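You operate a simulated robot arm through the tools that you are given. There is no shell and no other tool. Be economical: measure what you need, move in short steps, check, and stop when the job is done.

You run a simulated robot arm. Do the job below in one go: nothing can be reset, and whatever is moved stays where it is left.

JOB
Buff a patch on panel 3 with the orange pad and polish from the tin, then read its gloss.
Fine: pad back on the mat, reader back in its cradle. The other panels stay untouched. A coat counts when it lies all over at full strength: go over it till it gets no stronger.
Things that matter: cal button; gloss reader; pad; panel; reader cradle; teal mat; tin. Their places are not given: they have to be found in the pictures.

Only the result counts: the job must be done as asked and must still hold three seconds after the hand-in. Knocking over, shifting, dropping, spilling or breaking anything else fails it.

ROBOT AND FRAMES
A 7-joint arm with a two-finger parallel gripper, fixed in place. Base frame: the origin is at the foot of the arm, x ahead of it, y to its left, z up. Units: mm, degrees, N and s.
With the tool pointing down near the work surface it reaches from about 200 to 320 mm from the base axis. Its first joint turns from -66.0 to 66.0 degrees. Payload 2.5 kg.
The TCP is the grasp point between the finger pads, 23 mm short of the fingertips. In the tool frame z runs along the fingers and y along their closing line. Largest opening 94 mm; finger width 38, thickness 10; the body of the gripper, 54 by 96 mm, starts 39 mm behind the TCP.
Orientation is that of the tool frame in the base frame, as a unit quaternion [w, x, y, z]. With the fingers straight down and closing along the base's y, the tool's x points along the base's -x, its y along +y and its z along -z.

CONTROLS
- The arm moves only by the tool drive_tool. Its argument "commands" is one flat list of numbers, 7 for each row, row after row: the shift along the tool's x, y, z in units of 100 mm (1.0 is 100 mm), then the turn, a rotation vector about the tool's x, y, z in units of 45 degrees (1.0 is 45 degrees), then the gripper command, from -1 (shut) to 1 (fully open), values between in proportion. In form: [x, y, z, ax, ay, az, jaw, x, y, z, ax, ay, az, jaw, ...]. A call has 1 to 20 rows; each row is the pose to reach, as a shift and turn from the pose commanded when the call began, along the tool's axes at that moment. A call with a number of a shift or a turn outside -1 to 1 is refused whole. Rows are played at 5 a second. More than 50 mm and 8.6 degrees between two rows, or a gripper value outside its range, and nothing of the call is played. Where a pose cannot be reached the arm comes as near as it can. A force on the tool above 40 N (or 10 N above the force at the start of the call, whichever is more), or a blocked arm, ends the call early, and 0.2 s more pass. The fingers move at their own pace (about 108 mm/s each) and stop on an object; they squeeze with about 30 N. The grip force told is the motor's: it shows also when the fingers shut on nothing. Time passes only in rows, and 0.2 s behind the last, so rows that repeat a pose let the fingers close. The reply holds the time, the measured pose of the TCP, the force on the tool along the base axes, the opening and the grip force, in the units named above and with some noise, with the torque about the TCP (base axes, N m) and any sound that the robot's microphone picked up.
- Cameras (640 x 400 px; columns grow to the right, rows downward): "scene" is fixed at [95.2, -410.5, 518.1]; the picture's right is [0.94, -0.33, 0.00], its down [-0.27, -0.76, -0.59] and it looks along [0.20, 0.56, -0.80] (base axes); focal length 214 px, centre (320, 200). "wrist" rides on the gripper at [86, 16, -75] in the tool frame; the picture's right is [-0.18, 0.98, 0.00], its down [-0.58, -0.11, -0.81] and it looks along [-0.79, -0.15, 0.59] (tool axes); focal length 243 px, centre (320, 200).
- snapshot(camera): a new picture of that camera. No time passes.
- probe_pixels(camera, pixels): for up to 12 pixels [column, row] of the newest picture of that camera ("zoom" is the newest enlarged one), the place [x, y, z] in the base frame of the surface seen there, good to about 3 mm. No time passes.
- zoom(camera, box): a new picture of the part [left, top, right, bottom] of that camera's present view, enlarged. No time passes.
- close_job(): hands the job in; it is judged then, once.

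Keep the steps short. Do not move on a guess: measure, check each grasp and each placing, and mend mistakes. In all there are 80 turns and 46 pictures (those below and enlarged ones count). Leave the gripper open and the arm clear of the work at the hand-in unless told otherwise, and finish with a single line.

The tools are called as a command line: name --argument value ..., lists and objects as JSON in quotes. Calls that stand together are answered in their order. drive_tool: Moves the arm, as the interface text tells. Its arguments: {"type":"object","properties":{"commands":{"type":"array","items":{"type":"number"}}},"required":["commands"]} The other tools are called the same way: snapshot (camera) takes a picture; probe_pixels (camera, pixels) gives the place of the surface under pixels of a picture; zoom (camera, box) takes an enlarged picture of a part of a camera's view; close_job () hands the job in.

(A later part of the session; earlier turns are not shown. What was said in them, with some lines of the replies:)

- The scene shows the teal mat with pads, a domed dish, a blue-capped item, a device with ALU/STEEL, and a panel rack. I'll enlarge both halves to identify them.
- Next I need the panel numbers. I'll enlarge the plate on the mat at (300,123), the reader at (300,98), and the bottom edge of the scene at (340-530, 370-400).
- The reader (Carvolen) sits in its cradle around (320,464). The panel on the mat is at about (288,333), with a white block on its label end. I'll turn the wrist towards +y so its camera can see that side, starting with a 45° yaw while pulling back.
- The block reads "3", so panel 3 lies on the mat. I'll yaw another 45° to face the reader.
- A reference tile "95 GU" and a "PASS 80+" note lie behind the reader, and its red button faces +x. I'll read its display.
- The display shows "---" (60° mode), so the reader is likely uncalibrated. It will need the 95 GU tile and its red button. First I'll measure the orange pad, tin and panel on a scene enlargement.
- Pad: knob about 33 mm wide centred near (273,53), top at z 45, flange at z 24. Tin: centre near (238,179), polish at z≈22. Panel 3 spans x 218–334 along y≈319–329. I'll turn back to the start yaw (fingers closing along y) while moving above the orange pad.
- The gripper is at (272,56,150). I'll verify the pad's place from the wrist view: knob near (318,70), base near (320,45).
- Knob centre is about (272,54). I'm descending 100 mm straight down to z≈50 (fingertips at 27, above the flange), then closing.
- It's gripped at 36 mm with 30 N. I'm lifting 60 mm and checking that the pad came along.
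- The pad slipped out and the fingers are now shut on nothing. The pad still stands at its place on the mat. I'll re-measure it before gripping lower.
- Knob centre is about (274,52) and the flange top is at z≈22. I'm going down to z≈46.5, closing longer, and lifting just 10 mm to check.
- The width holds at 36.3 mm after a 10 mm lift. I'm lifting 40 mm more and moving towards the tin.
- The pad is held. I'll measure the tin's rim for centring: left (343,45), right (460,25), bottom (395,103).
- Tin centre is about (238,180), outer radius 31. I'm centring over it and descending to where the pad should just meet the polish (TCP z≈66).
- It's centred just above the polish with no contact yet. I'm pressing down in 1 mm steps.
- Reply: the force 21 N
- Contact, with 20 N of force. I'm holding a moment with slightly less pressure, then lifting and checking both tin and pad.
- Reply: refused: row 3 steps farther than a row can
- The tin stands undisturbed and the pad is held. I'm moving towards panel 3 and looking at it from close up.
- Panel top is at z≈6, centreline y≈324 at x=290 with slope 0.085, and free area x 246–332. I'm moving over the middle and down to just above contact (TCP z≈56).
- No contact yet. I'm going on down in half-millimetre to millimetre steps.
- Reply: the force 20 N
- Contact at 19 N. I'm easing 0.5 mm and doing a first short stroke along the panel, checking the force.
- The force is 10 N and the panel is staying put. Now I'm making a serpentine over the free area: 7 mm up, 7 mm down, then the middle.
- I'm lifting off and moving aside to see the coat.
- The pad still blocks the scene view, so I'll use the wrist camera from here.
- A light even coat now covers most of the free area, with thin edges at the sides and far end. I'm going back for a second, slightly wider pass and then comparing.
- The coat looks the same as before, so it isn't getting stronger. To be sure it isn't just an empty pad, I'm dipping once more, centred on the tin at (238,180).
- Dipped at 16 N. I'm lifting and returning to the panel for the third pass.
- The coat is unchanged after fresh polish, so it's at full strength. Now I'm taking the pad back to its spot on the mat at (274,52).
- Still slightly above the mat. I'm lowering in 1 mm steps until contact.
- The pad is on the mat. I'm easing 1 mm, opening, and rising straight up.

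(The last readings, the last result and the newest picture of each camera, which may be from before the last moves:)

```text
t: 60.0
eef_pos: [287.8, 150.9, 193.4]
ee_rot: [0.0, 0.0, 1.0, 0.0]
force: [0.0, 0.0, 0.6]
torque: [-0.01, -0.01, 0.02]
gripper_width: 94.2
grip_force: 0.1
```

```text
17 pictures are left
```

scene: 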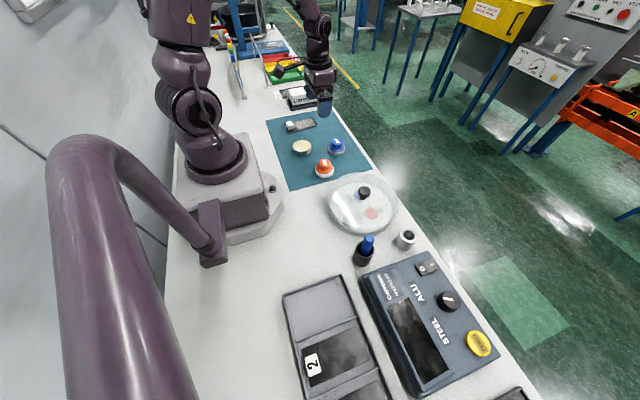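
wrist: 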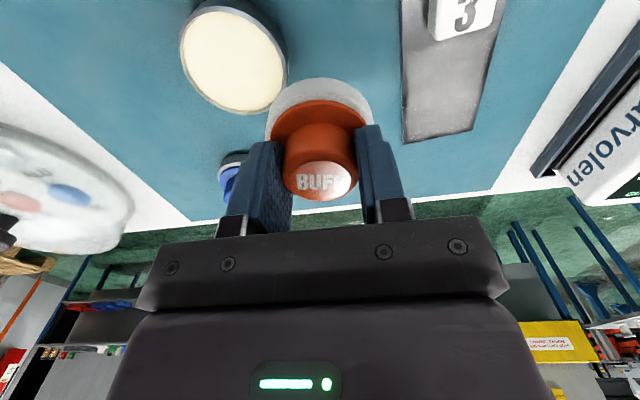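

The pad is back on the mat. Now the reader: I'm moving towards it with the camera turned to +y for a close, accurate look.

drive_tool --commands '[-0.04, 0.125, -0.06, 0, 0, -0.167, 1, -0.08, 0.25, -0.12, 0, 0, -0.333, 1, -0.12, 0.375, -0.18, 0, 0, -0.5, 1, -0.16, 0.5, -0.25, 0, 0, -0.667, 1, -0.2, 0.625, -0.31, 0, 0, -0.833, 1, -0.25, 0.75, -0.37, 0, 0, -1, 1]'

drive_tool --commands '[-0.11, 0.06, 0, 0, 0, -0.167, 1, -0.23, 0.12, 0, 0, 0, -0.333, 1, -0.35, 0.19, 0, 0, 0, -0.5, 1, -0.46, 0.25, 0, 0, 0, -0.667, 1, -0.58, 0.31, 0, 0, 0, -0.833, 1, -0.69, 0.375, 0, 0, 0, -1, 1, -0.69, 0.375, 0, 0, 0, -1, 1]'

snapshot --camera "wrist"

```text
t: 61.4
eef_pos: [313.4, 226.3, 232.8]
ee_rot: [0.0, -0.384, 0.923, 0.0]
force: [0.4, 0.3, 0.1]
torque: [0.02, 0.0, -0.01]
gripper_width: 94.0
grip_force: 0.0
```

```text
t: 63.0
eef_pos: [335.4, 301.2, 232.3]
ee_rot: [-0.001, 0.708, -0.707, 0.0]
force: [-0.2, -0.5, 0.7]
torque: [0.0, 0.02, 0.0]
gripper_width: 94.1
grip_force: 0.1
```

```text
16 pictures are left
```

wrist: 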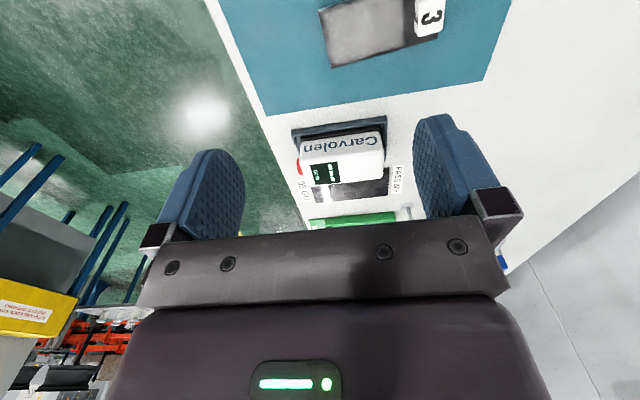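

zoom --camera "wrist" --box '[280, 105, 420, 235]'

```text
3.08 times, centred on (350, 170) of wrist
```

zoom: 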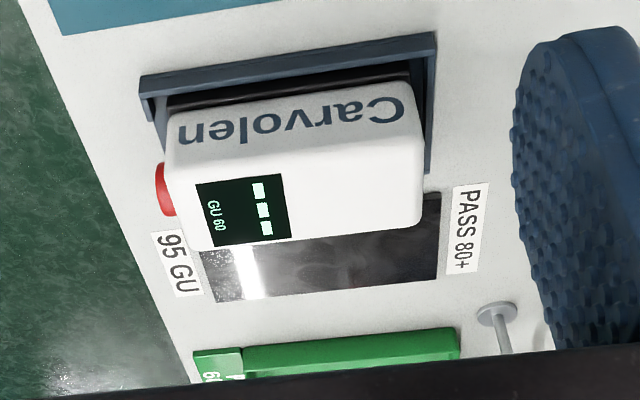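

probe_pixels --camera "zoom" --pixels '[[185, 165], [195, 240], [410, 145], [410, 220], [300, 160], [300, 235], [175, 110], [400, 85], [164, 190], [290, 120], [300, 145], [424, 180]]'

probe_pixels --camera "zoom" --pixels '[[150, 80], [430, 40], [432, 165], [155, 125], [215, 300], [437, 278], [438, 200], [330, 270], [290, 90], [300, 65], [310, 245], [170, 175]]'

```text
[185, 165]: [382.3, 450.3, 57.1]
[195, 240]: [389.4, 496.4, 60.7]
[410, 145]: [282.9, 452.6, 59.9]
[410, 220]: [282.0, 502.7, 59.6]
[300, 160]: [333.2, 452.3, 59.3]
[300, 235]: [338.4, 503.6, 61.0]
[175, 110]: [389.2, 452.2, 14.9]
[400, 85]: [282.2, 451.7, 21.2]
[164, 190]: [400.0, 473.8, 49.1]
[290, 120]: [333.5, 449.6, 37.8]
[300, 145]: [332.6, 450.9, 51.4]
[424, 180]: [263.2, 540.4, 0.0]
```

```text
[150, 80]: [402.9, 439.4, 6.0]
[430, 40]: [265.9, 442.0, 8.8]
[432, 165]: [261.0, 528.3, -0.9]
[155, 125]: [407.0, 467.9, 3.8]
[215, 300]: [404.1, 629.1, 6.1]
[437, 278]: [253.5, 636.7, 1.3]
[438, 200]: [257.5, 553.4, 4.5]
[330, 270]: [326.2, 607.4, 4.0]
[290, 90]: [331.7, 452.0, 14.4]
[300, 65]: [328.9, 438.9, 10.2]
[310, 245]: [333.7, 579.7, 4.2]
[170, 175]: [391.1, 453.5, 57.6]
```

The reader is axis-aligned: x 278–394, y 449–507, top z 60, centre about (336,478). The red button is on its +x end, and the 95 GU tile lies behind at y≈555–635. I'm moving above the reader while turning the fingers back to close along y, and checking reach.

drive_tool --commands '[-0.15, 0, 0, 0, 0, 0.167, 1, -0.3, 0, 0, 0, 0, 0.333, 1, -0.45, 0, 0, 0, 0, 0.5, 1, -0.6, 0, 0, 0, 0, 0.667, 1, -0.75, 0, 0, 0, 0, 0.833, 1, -0.88, 0, 0, 0, 0, 1, 1, -0.88, 0, 0, 0, 0, 1, 1]'

drive_tool --commands '[-0.1, 0.1, 0.12, 0, 0, 0.167, 1, -0.2, 0.2, 0.24, 0, 0, 0.333, 1, -0.3, 0.3, 0.36, 0, 0, 0.5, 1, -0.4, 0.4, 0.48, 0, 0, 0.667, 1, -0.5, 0.5, 0.6, 0, 0, 0.833, 1, -0.62, 0.62, 0.7, 0, 0, 1, 1, -0.62, 0.62, 0.82, 0, 0, 1, 1, -0.62, 0.62, 0.82, 0, 0, 1, 1]'

snapshot --camera "wrist"

```text
t: 64.6
eef_pos: [335.8, 389.5, 231.3]
ee_rot: [0.0, -0.382, 0.924, 0.001]
force: [-0.2, 0.2, -0.7]
torque: [0.02, -0.03, 0.0]
gripper_width: 94.1
grip_force: 0.1
```

```text
t: 66.4
eef_pos: [335.7, 477.8, 148.5]
ee_rot: [0.001, 0.001, 1.0, 0.0]
force: [0.3, 0.1, 0.1]
torque: [0.02, 0.0, 0.0]
gripper_width: 93.8
grip_force: 0.0
```

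```text
14 pictures are left
```

wrist: 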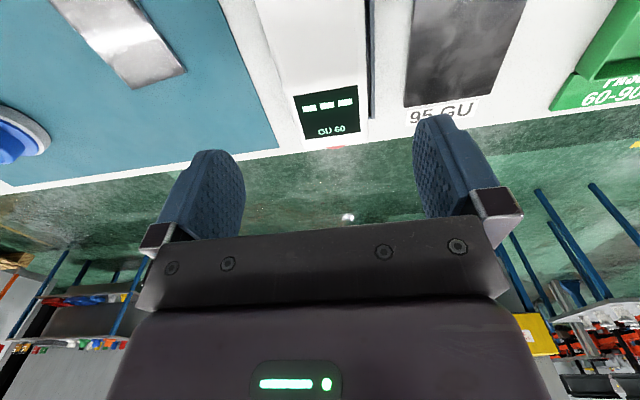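

It's reachable. I'll check the reader's edges, the tile's edges, and the button from this view.

probe_pixels --camera "wrist" --pixels '[[285, 60], [350, 20], [362, 60], [325, 20], [405, 104], [490, 92], [412, 20], [518, 20], [372, 115], [335, 148], [300, 140], [366, 115]]'

```text
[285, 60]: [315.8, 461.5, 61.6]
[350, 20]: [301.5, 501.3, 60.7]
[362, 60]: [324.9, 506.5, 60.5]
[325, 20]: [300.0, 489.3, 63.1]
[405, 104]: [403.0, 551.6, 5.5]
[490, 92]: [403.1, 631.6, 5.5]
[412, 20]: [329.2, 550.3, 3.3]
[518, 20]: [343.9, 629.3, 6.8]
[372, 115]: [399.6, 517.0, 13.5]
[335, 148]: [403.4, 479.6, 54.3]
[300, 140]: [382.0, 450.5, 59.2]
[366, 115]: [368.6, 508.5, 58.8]
```

Tile is x 254–404, y 551–631, z≈5.5. Now I'm lowering over the reader to TCP z≈42 (fingertips at 19, above the cradle rim) and closing.

drive_tool --commands '[0, 0, 0.3, 0, 0, 0, 1, 0, 0, 0.6, 0, 0, 0, 1, 0, 0, 0.85, 0, 0, 0, 1, 0, 0, 0.85, 0, 0, 0, 1]'

drive_tool --commands '[0, 0, 0.1, 0, 0, 0, 1, 0, 0, 0.21, 0, 0, 0, 1, 0, 0, 0.21, 0, 0, 0, 1, 0, 0, 0.21, 0, 0, 0, 0.5, 0, 0, 0.21, 0, 0, 0, -1, 0, 0, 0.21, 0, 0, 0, -1, 0, 0, 0.21, 0, 0, 0, -1]'

```text
t: 67.4
eef_pos: [336.2, 478.3, 64.4]
ee_rot: [0.001, 0.0, 1.0, 0.001]
force: [-0.3, -0.1, -1.0]
torque: [0.0, 0.02, -0.01]
gripper_width: 94.1
grip_force: 0.1
```

```text
t: 69.0
eef_pos: [335.0, 477.9, 43.5]
ee_rot: [0.001, -0.001, 1.0, 0.001]
force: [-1.3, 0.0, 0.2]
torque: [0.1, -0.13, 0.03]
gripper_width: 60.0
grip_force: 29.7
```

Gripped at 60 mm. I'm lifting 15 mm to check, then 35 mm more.

drive_tool --commands '[0, 0, -0.05, 0, 0, 0, -1, 0, 0, -0.1, 0, 0, 0, -1, 0, 0, -0.2, 0, 0, 0, -1, 0, 0, -0.35, 0, 0, 0, -1, 0, 0, -0.5, 0, 0, 0, -1, 0, 0, -0.5, 0, 0, 0, -1]'

zoom --camera "scene" --box '[262, 60, 342, 120]'

```text
t: 70.4
eef_pos: [335.0, 477.0, 93.7]
ee_rot: [0.001, 0.0, 1.0, 0.001]
force: [-0.6, 0.8, -3.0]
torque: [-0.01, 0.0, 0.02]
gripper_width: 60.1
grip_force: 29.9
```

```text
6.67 times, centred on (302, 90) of scene
```

zoom: 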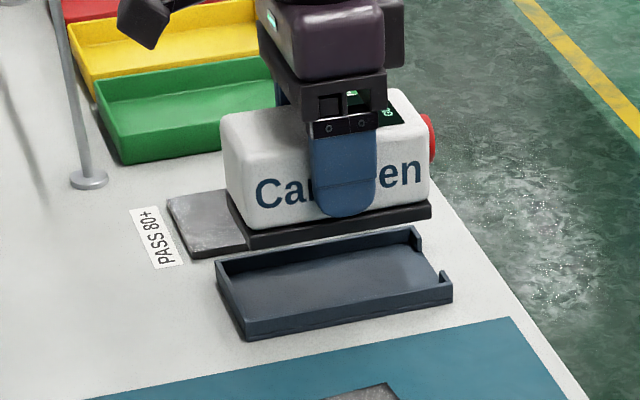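

The reader is held (about 3 N) and the cradle is empty. Before going to the tile I'll locate the thin pole at zoom (88,180), since the camera arm sticks out on that side, along with the bin and tile.

probe_pixels --camera "zoom" --pixels '[[88, 180], [82, 140], [68, 80], [60, 30], [52, 5], [170, 120], [120, 162], [98, 90], [250, 230], [175, 210], [195, 250], [345, 300]]'

snapshot --camera "scene"

```text
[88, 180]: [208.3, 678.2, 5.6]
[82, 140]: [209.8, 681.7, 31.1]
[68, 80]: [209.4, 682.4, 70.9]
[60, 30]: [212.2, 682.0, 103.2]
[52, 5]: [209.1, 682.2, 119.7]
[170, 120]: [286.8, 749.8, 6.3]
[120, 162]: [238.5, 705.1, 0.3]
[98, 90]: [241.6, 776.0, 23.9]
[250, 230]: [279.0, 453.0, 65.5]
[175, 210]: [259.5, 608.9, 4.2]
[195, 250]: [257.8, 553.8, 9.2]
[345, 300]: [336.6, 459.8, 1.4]
```

```text
12 pictures are left
```

scene: 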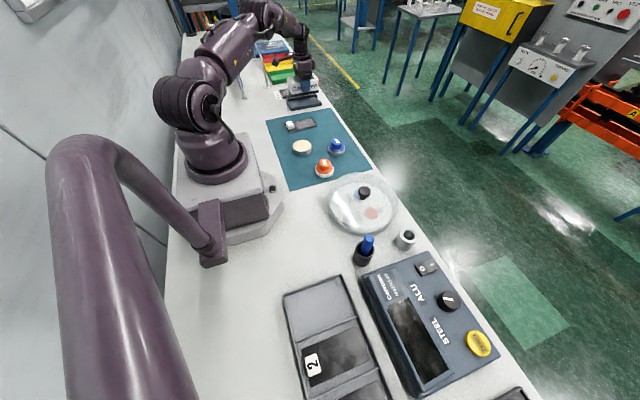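

The pole stands at (210,682), well clear of the camera at about (249,607). I'm carrying the reader over the tile centre (335,591).

drive_tool --commands '[0, 0.25, 0, 0, 0, 0, -1, 0, 0.5, 0, 0, 0, 0, -1, 0, 0.75, 0, 0, 0, 0, -1, 0, 1.0, 0, 0, 0, 0, -1, 0, 1.0, 0, 0, 0, 0, -1]'

drive_tool --commands '[0, 0.135, 0, 0, 0, 0, -1, 0, 0.135, 0.2, 0, 0, 0, -1, 0, 0.135, 0.35, 0, 0, 0, -1, 0, 0.135, 0.42, 0, 0, 0, -1, 0, 0.135, 0.44, 0, 0, 0, -1, 0, 0.135, 0.44, 0, 0, 0, -1]'

```text
t: 71.6
eef_pos: [314.0, 512.7, 104.6]
ee_rot: [0.0, 0.0, 1.0, 0.0]
force: [0.1, 0.3, -2.5]
torque: [0.01, -0.01, 0.01]
gripper_width: 59.8
grip_force: 29.8
out of reach, approached as far as the arm can: row 1, 2, 3, 4, 5
```

```text
t: 73.0
eef_pos: [304.9, 512.9, 65.3]
ee_rot: [0.001, 0.0, 1.0, 0.0]
force: [-0.6, -0.4, -2.8]
torque: [0.0, -0.03, -0.01]
gripper_width: 59.9
grip_force: 29.9
out of reach, approached as far as the arm can: row 1, 2, 3, 4, 5, 6
```

The tile is out of reach with the tool straight down; the arm stopped at radius about 600. The tile isn't among the things that matter either, so I'll first see what the reader shows on the panel. I'm backing off up and towards -y to find the commanded pose.

drive_tool --commands '[0, -0.1, -0.2, 0, 0, 0, -1, 0, -0.3, -0.4, 0, 0, 0, -1, 0, -0.6, -0.6, 0, 0, 0, -1, 0, -0.9, -0.6, 0, 0, 0, -1, 0, -0.9, -0.6, 0, 0, 0, -1]'

```text
t: 74.2
eef_pos: [304.8, 422.3, 125.2]
ee_rot: [0.0, 0.0, 1.0, 0.0]
force: [0.6, 0.1, -3.7]
torque: [-0.01, -0.02, 0.03]
gripper_width: 60.1
grip_force: 29.9
```

The commanded pose follows the actual one. Now I'm bringing the reader over panel 3's patch (296,324), turned crosswise so its middle sits on the patch, clear of the "3" block.

drive_tool --commands '[0.01, -0.08, 0, 0, 0, -0.167, -1, 0.02, -0.16, 0, 0, 0, -0.333, -1, 0.025, -0.24, 0, 0, 0, -0.5, -1, 0.03, -0.32, 0, 0, 0, -0.667, -1, 0.04, -0.4, 0, 0, 0, -0.833, -1, 0.045, -0.49, 0, 0, 0, -1, -1]'

drive_tool --commands '[0.06, -0.05, 0, 0, 0, -0.167, -1, 0.12, -0.1, 0, 0, 0, -0.333, -1, 0.19, -0.16, 0, 0, 0, -0.5, -1, 0.25, -0.21, 0, 0, 0, -0.667, -1, 0.31, -0.26, 0, 0, 0, -0.833, -1, 0.378, -0.315, 0, 0, 0, -1, -1, 0.378, -0.315, 0, 0, 0, -1, -1]'

snapshot --camera "wrist"

```text
t: 75.6
eef_pos: [300.1, 374.9, 125.8]
ee_rot: [0.001, -0.383, 0.924, 0.0]
force: [-0.1, 0.1, -2.8]
torque: [-0.02, 0.02, -0.03]
gripper_width: 60.0
grip_force: 29.5
```

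```text
t: 77.2
eef_pos: [294.9, 324.1, 126.2]
ee_rot: [-0.001, 0.708, -0.707, 0.001]
force: [1.0, 0.7, -2.8]
torque: [-0.02, 0.01, -0.01]
gripper_width: 59.9
grip_force: 30.2
```

```text
11 pictures are left
```

wrist: 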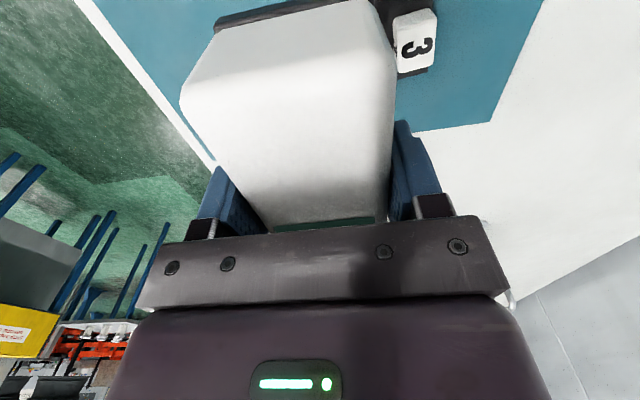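

It's over the patch. I'm turning 5° to match the panel and lowering to just above contact.

drive_tool --commands '[0, -0.01, 0.2, 0, 0, -0.1, -1, 0, -0.01, 0.4, 0, 0, -0.1, -1, 0, -0.01, 0.6, 0, 0, -0.1, -1, 0, -0.01, 0.7, 0, 0, -0.1, -1, 0, -0.01, 0.75, 0, 0, -0.1, -1, 0, -0.01, 0.75, 0, 0, -0.1, -1]'

drive_tool --commands '[0, 0, 0.01, 0, 0, 0, -1, 0, 0, 0.02, 0, 0, 0, -1, 0, 0, 0.02, 0, 0, 0, -1]'

```text
t: 78.6
eef_pos: [295.3, 325.2, 50.0]
ee_rot: [-0.001, 0.734, -0.679, 0.0]
force: [-0.3, -0.5, -2.9]
torque: [0.0, -0.02, -0.02]
gripper_width: 60.2
grip_force: 30.6
```

```text
t: 79.4
eef_pos: [297.1, 323.8, 48.3]
ee_rot: [0.0, 0.734, -0.679, 0.001]
force: [0.2, -0.3, -2.5]
torque: [0.02, -0.03, -0.01]
gripper_width: 59.9
grip_force: 29.6
```

drive_tool --commands '[0, 0, 0.007, 0, 0, 0, -1, 0, 0, 0.014, 0, 0, 0, -1, 0, 0, 0.014, 0, 0, 0, -1]'

```text
t: 80.2
eef_pos: [297.2, 324.9, 47.5]
ee_rot: [0.0, 0.734, -0.679, 0.0]
force: [0.6, -0.6, -2.8]
torque: [0.02, 0.01, -0.03]
gripper_width: 59.9
grip_force: 30.1
```

drive_tool --commands '[0, 0, 0.007, 0, 0, 0, -1, 0, 0, 0.014, 0, 0, 0, -1, 0, 0, 0.014, 0, 0, 0, -1]'

```text
t: 81.0
eef_pos: [297.0, 326.0, 46.4]
ee_rot: [-0.001, 0.734, -0.679, 0.001]
force: [-2.2, -2.7, 10.3]
torque: [-0.01, 0.49, 0.1]
gripper_width: 59.8
grip_force: 30.0
```

The reader is in contact with the panel at about 10 N. I'll look at its display in the scene.

zoom --camera "scene" --box '[270, 85, 350, 135]'

```text
8.00 times, centred on (310, 110) of scene
```

zoom: 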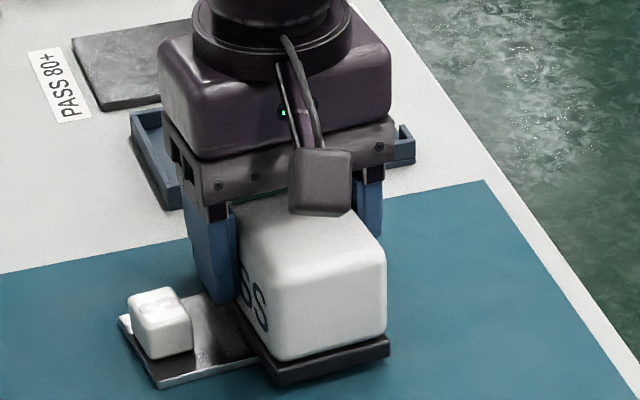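

The reader sits on the panel. I'm easing off, opening slightly to 66 mm (clear of the block), rising straight up, and stepping aside.

drive_tool --commands '[0, 0, -0.006, 0, 0, 0, -1, 0, 0, -0.006, 0, 0, 0, 0.42, 0, 0, -0.006, 0, 0, 0, 0.42, 0, 0, -0.006, 0, 0, 0, 0.42, 0, 0, -0.15, 0, 0, 0, 0.42, 0, 0, -0.4, 0, 0, 0, 0.42, 0, 0, -0.7, 0, 0, 0, 0.42, 0, 0, -1, 0, 0, 0, 0.42]'

drive_tool --commands '[-0.3, 0, 0, 0, 0, 0, 0.42, -0.6, 0, 0, 0, 0, 0, 0.42, -0.9, 0, 0, 0, 0, 0, 0.42, -0.9, 0, 0, 0, 0, 0, 0.42]'

zoom --camera "scene" --box '[270, 85, 350, 135]'

```text
t: 82.8
eef_pos: [295.9, 325.0, 145.8]
ee_rot: [-0.001, 0.734, -0.679, 0.0]
force: [-0.3, 0.1, 0.5]
torque: [0.04, 0.01, 0.02]
gripper_width: 66.5
grip_force: 0.0
```

```text
t: 83.8
eef_pos: [288.0, 414.2, 144.8]
ee_rot: [0.0, 0.734, -0.679, 0.001]
force: [-0.6, 0.2, -0.3]
torque: [0.0, 0.03, -0.02]
gripper_width: 66.6
grip_force: 0.1
```

```text
8.00 times, centred on (310, 110) of scene
```

zoom: 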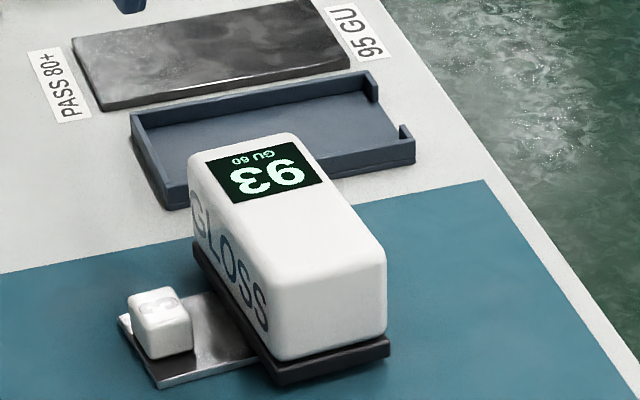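

The display shows a number upside down, 93 or 63. I'll enlarge it to be sure.

zoom --camera "scene" --box '[292, 100, 316, 114]'

```text
16.00 times, centred on (304, 107) of scene
```

zoom: 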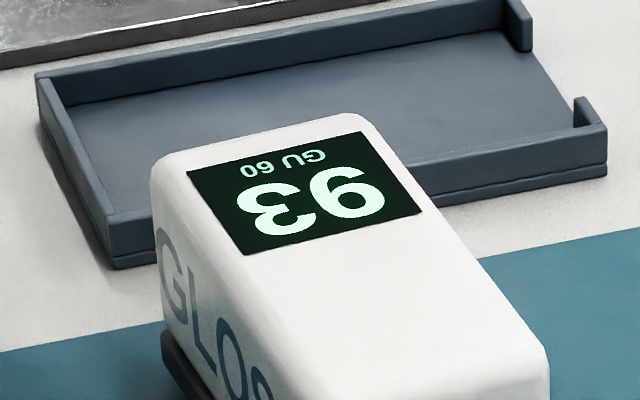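

zoom --camera "scene" --box '[300, 104, 309, 110]'

```text
16.00 times, centred on (304, 107) of scene
```

zoom: 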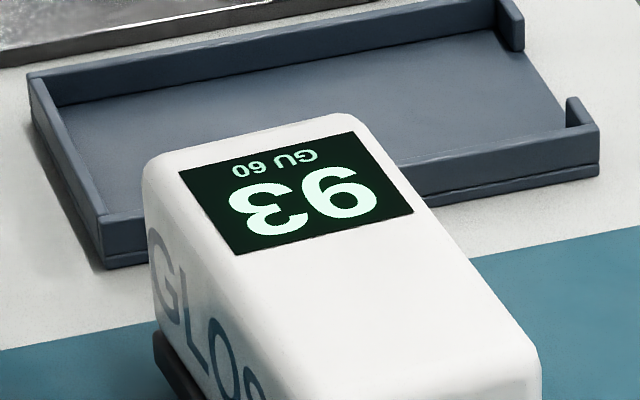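

I need an upright view. The wrist camera's picture is upside down, so from the -y side it will show the digits upright. I'm moving up and back over the reader.

drive_tool --commands '[0.1, 0, -0.3, 0, 0, 0, 0.42, 0.4, 0, -0.5, 0, 0, 0, 0.42, 0.7, 0, -0.5, 0, 0, 0, 0.42, 0.95, 0, -0.5, 0, 0, 0, 0.42]'

drive_tool --commands '[0.3, 0, 0, 0, 0, 0, 0.42, 0.6, 0, 0, 0, 0, 0, 0.42, 0.95, 0, 0, 0, 0, 0, 0.42, 0.95, 0, 0, 0, 0, 0, 0.42]'

snapshot --camera "wrist"

```text
t: 84.8
eef_pos: [296.4, 319.3, 196.3]
ee_rot: [0.0, 0.734, -0.679, 0.001]
force: [0.3, 0.8, 0.3]
torque: [-0.03, -0.01, 0.01]
gripper_width: 66.4
grip_force: 0.1
```

```text
t: 85.8
eef_pos: [304.5, 225.4, 195.7]
ee_rot: [-0.001, 0.734, -0.679, 0.0]
force: [0.6, -0.2, 0.2]
torque: [0.0, 0.04, 0.04]
gripper_width: 66.7
grip_force: 0.0
```

```text
6 pictures are left
```

wrist: 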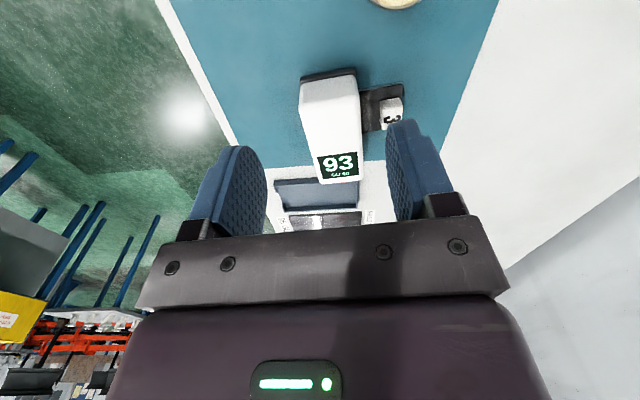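

It reads 93 GU, above the 80 pass mark. The cal button needs no touching. Now I'm fetching the reader by retracing the exact moves above it, and probing its place first.

probe_pixels --camera "wrist" --pixels '[[308, 95], [355, 92], [322, 172], [355, 168], [330, 120], [385, 125], [365, 100]]'

drive_tool --commands '[-0.3, 0, 0, 0, 0, 0, 0.42, -0.6, 0, 0, 0, 0, 0, 0.42, -0.9, 0, 0, 0, 0, 0, 0.42, -1, 0, 0, 0, 0, 0, 0.42, -1, 0, 0.5, 0, 0, 0, 0.42, -1, 0, 0.5, 0, 0, 0, 0.42]'

```text
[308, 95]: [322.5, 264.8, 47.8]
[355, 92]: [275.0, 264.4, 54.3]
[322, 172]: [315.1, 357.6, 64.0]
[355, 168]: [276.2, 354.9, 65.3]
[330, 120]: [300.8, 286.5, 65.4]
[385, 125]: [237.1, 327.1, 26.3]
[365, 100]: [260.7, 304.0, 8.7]
```

```text
t: 87.2
eef_pos: [297.8, 326.4, 145.6]
ee_rot: [0.0, 0.734, -0.679, 0.001]
force: [0.2, 0.0, -0.3]
torque: [0.02, -0.02, 0.0]
gripper_width: 66.6
grip_force: 0.0
```

The reader hasn't moved. I'm descending 99 mm straight onto it and closing.

drive_tool --commands '[0, 0, 0.3, 0, 0, 0, 0.42, 0, 0, 0.6, 0, 0, 0, 0.42, 0, 0, 0.8, 0, 0, 0, 0.42, 0, 0, 0.99, 0, 0, 0, 0.42, 0, 0, 0.99, 0, 0, 0, 0.42, 0, 0, 0.99, 0, 0, 0, -1, 0, 0, 0.99, 0, 0, 0, -1, 0, 0, 0.99, 0, 0, 0, -1]'

drive_tool --commands '[0, 0, -0.05, 0, 0, 0, -1, 0, 0, -0.2, 0, 0, 0, -1, 0, 0, -0.4, 0, 0, 0, -1, 0, 0, -0.6, 0, 0, 0, -1, 0, 0, -0.8, 0, 0, 0, -1, 0, 0, -0.8, 0, 0, 0, -1]'

```text
t: 89.0
eef_pos: [296.6, 325.6, 46.5]
ee_rot: [0.0, 0.734, -0.679, 0.0]
force: [-0.2, -0.5, -0.4]
torque: [0.02, -0.04, -0.02]
gripper_width: 60.1
grip_force: 30.8
```

```text
t: 90.4
eef_pos: [296.3, 326.0, 126.6]
ee_rot: [-0.001, 0.735, -0.678, 0.001]
force: [0.6, 0.8, -4.5]
torque: [0.01, 0.0, 0.02]
gripper_width: 60.2
grip_force: 30.1
```

The reader is held. I'm turning it back by 90° in two moves while travelling towards the cradle.

drive_tool --commands '[-0.08, -0.03, 0, 0, 0, 0.167, -1, -0.16, -0.06, 0, 0, 0, 0.333, -1, -0.24, -0.095, 0, 0, 0, 0.5, -1, -0.32, -0.126, 0, 0, 0, 0.667, -1, -0.4, -0.158, 0, 0, 0, 0.833, -1, -0.487, -0.189, 0, 0, 0, 1, -1]'

drive_tool --commands '[-0.08, 0.035, 0, 0, 0, 0.167, -1, -0.16, 0.07, 0, 0, 0, 0.333, -1, -0.24, 0.105, 0, 0, 0, 0.5, -1, -0.32, 0.14, 0, 0, 0, 0.667, -1, -0.4, 0.175, 0, 0, 0, 0.833, -1, -0.477, 0.211, 0, 0, 0, 1, -1, -0.477, 0.211, 0, 0, 0, 1, -1]'

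drive_tool --commands '[0, 0, 0, 0, 0, 0.1, -1, 0, 0, 0, 0, 0, 0.1, -1]'

```text
t: 91.8
eef_pos: [310.9, 375.2, 125.9]
ee_rot: [0.0, -0.417, 0.909, 0.0]
force: [1.0, 0.1, -2.8]
torque: [0.0, 0.01, 0.02]
gripper_width: 60.0
grip_force: 29.8
```

```text
t: 93.4
eef_pos: [326.7, 425.8, 127.0]
ee_rot: [0.0, -0.038, 0.999, 0.0]
force: [-0.3, -0.4, -3.2]
torque: [0.02, -0.01, 0.0]
gripper_width: 60.0
grip_force: 30.5
```

```text
t: 94.0
eef_pos: [326.6, 424.4, 127.0]
ee_rot: [0.001, 0.0, 1.0, 0.0]
force: [0.2, 0.4, -2.8]
torque: [-0.02, 0.01, -0.01]
gripper_width: 59.9
grip_force: 30.2
```

The orientation is back to straight. I'm moving over the cradle (335.5,477.8) and down to z≈70, still above the rim.

drive_tool --commands '[-0.05, 0.25, 0, 0, 0, 0, -1, -0.09, 0.527, 0, 0, 0, 0, -1, -0.09, 0.527, 0.2, 0, 0, 0, -1, -0.09, 0.527, 0.4, 0, 0, 0, -1, -0.09, 0.527, 0.57, 0, 0, 0, -1, -0.09, 0.527, 0.57, 0, 0, 0, -1]'

drive_tool --commands '[0, 0, 0, 0, 0, 0, -1]'

zoom --camera "scene" --box '[275, 75, 335, 115]'

```text
t: 95.4
eef_pos: [335.9, 477.6, 70.0]
ee_rot: [0.001, 0.0, 1.0, 0.0]
force: [0.0, 0.0, -3.5]
torque: [-0.02, 0.04, -0.02]
gripper_width: 60.1
grip_force: 29.9
```

```text
t: 95.8
eef_pos: [335.5, 478.0, 69.7]
ee_rot: [0.0, 0.0, 1.0, 0.001]
force: [0.7, 0.7, -2.7]
torque: [-0.01, -0.02, -0.01]
gripper_width: 60.1
grip_force: 29.7
```

```text
10.00 times, centred on (305, 95) of scene
```

zoom: 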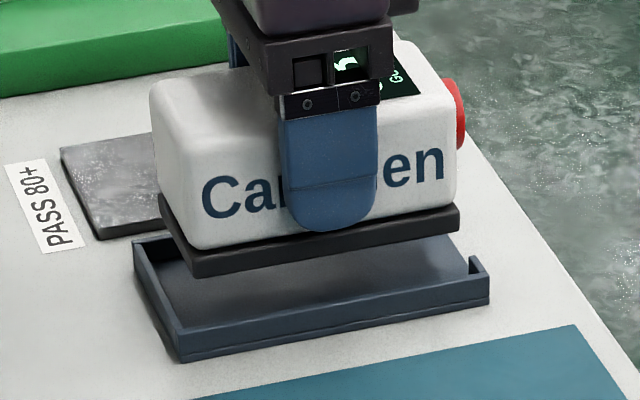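

It's aligned above the cradle. I'm lowering to z≈46.

drive_tool --commands '[0, 0, 0.1, 0, 0, 0, -1, 0, 0, 0.15, 0, 0, 0, -1, 0, 0, 0.2, 0, 0, 0, -1, 0, 0, 0.235, 0, 0, 0, -1, 0, 0, 0.235, 0, 0, 0, -1]'

```text
t: 97.0
eef_pos: [334.4, 478.7, 45.9]
ee_rot: [0.001, 0.0, 1.0, -0.001]
force: [0.0, 0.4, -3.5]
torque: [0.01, 0.01, 0.02]
gripper_width: 59.9
grip_force: 30.3
```

No rim contact, so it's inside. I'm lowering the last few millimetres.

drive_tool --commands '[0, 0, 0.01, 0, 0, 0, -1, 0, 0, 0.018, 0, 0, 0, -1, 0, 0, 0.025, 0, 0, 0, -1, 0, 0, 0.025, 0, 0, 0, -1]'

```text
t: 98.0
eef_pos: [333.5, 478.5, 42.5]
ee_rot: [0.001, 0.0, 1.0, 0.0]
force: [0.1, 0.8, -3.7]
torque: [0.02, 0.01, 0.02]
gripper_width: 59.9
grip_force: 30.0
```

drive_tool --commands '[0, 0, 0.007, 0, 0, 0, -1, 0, 0, 0.014, 0, 0, 0, -1, 0, 0, 0.014, 0, 0, 0, -1]'

```text
t: 98.8
eef_pos: [335.2, 478.6, 43.5]
ee_rot: [0.001, -0.001, 1.0, 0.002]
force: [-3.4, -2.5, 9.1]
torque: [-0.49, 0.53, 0.05]
gripper_width: 59.9
grip_force: 29.7
```

It's seated at the original height (43.5). I'm easing, opening, rising, and then moving clear towards the front.

drive_tool --commands '[0, 0, -0.006, 0, 0, 0, -1, 0, 0, -0.006, 0, 0, 0, 0.6, 0, 0, -0.006, 0, 0, 0, 0.8, 0, 0, -0.006, 0, 0, 0, 0.8, 0, 0, -0.2, 0, 0, 0, 0.8, 0, 0, -0.5, 0, 0, 0, 0.8, 0, 0, -0.75, 0, 0, 0, 0.8, 0, 0, -1, 0, 0, 0, 0.8]'

drive_tool --commands '[0, -0.2, -0.3, 0, 0, 0, 1, 0, -0.5, -0.6, 0, 0, 0, 1, 0, -0.75, -0.9, 0, 0, 0, 1, 0, -1, -1, 0, 0, 0, 1, 0, -1, -1, 0, 0, 0, 1]'

zoom --camera "scene" --box '[262, 80, 358, 180]'

```text
t: 100.6
eef_pos: [336.0, 478.3, 143.0]
ee_rot: [0.001, 0.0, 1.0, 0.0]
force: [-0.1, 0.6, 0.1]
torque: [-0.02, -0.05, 0.01]
gripper_width: 84.5
grip_force: 0.2
```

```text
t: 101.8
eef_pos: [335.2, 378.0, 243.6]
ee_rot: [0.0, 0.0, 1.0, 0.0]
force: [-0.8, -0.9, 0.1]
torque: [0.02, -0.02, -0.01]
gripper_width: 93.9
grip_force: 0.1
```

```text
4.00 times, centred on (310, 130) of scene
```

zoom: 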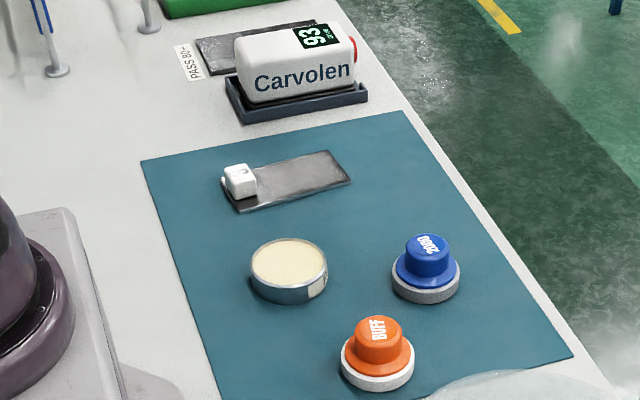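

The reader is in its cradle still showing 93, the pad is on the mat, and everything is standing. One last close look at the panel's coat.

zoom --camera "scene" --box '[282, 108, 326, 136]'

```text
14.29 times, centred on (304, 122) of scene
```

zoom: 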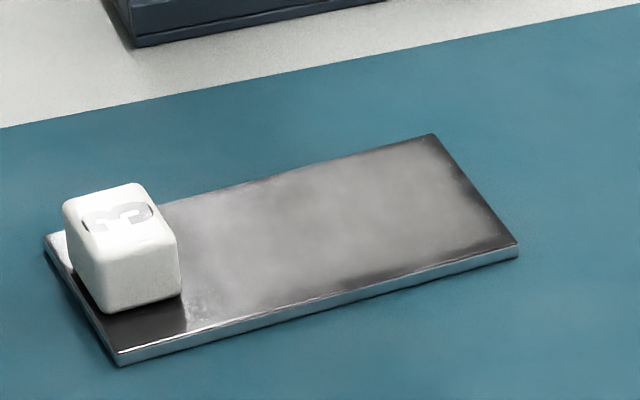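

The coat is even over the patch, the gripper is open and the arm is clear, so I'm handing in.

close_job

```text
The job is handed in.
```

Panel 3 is buffed with the orange pad and polish, and its patch read 93 GU against the 80+ pass mark (cal button not pressed, 95 GU tile out of straight-down reach, so no calibration check); pad back on the mat, reader back in its cradle.
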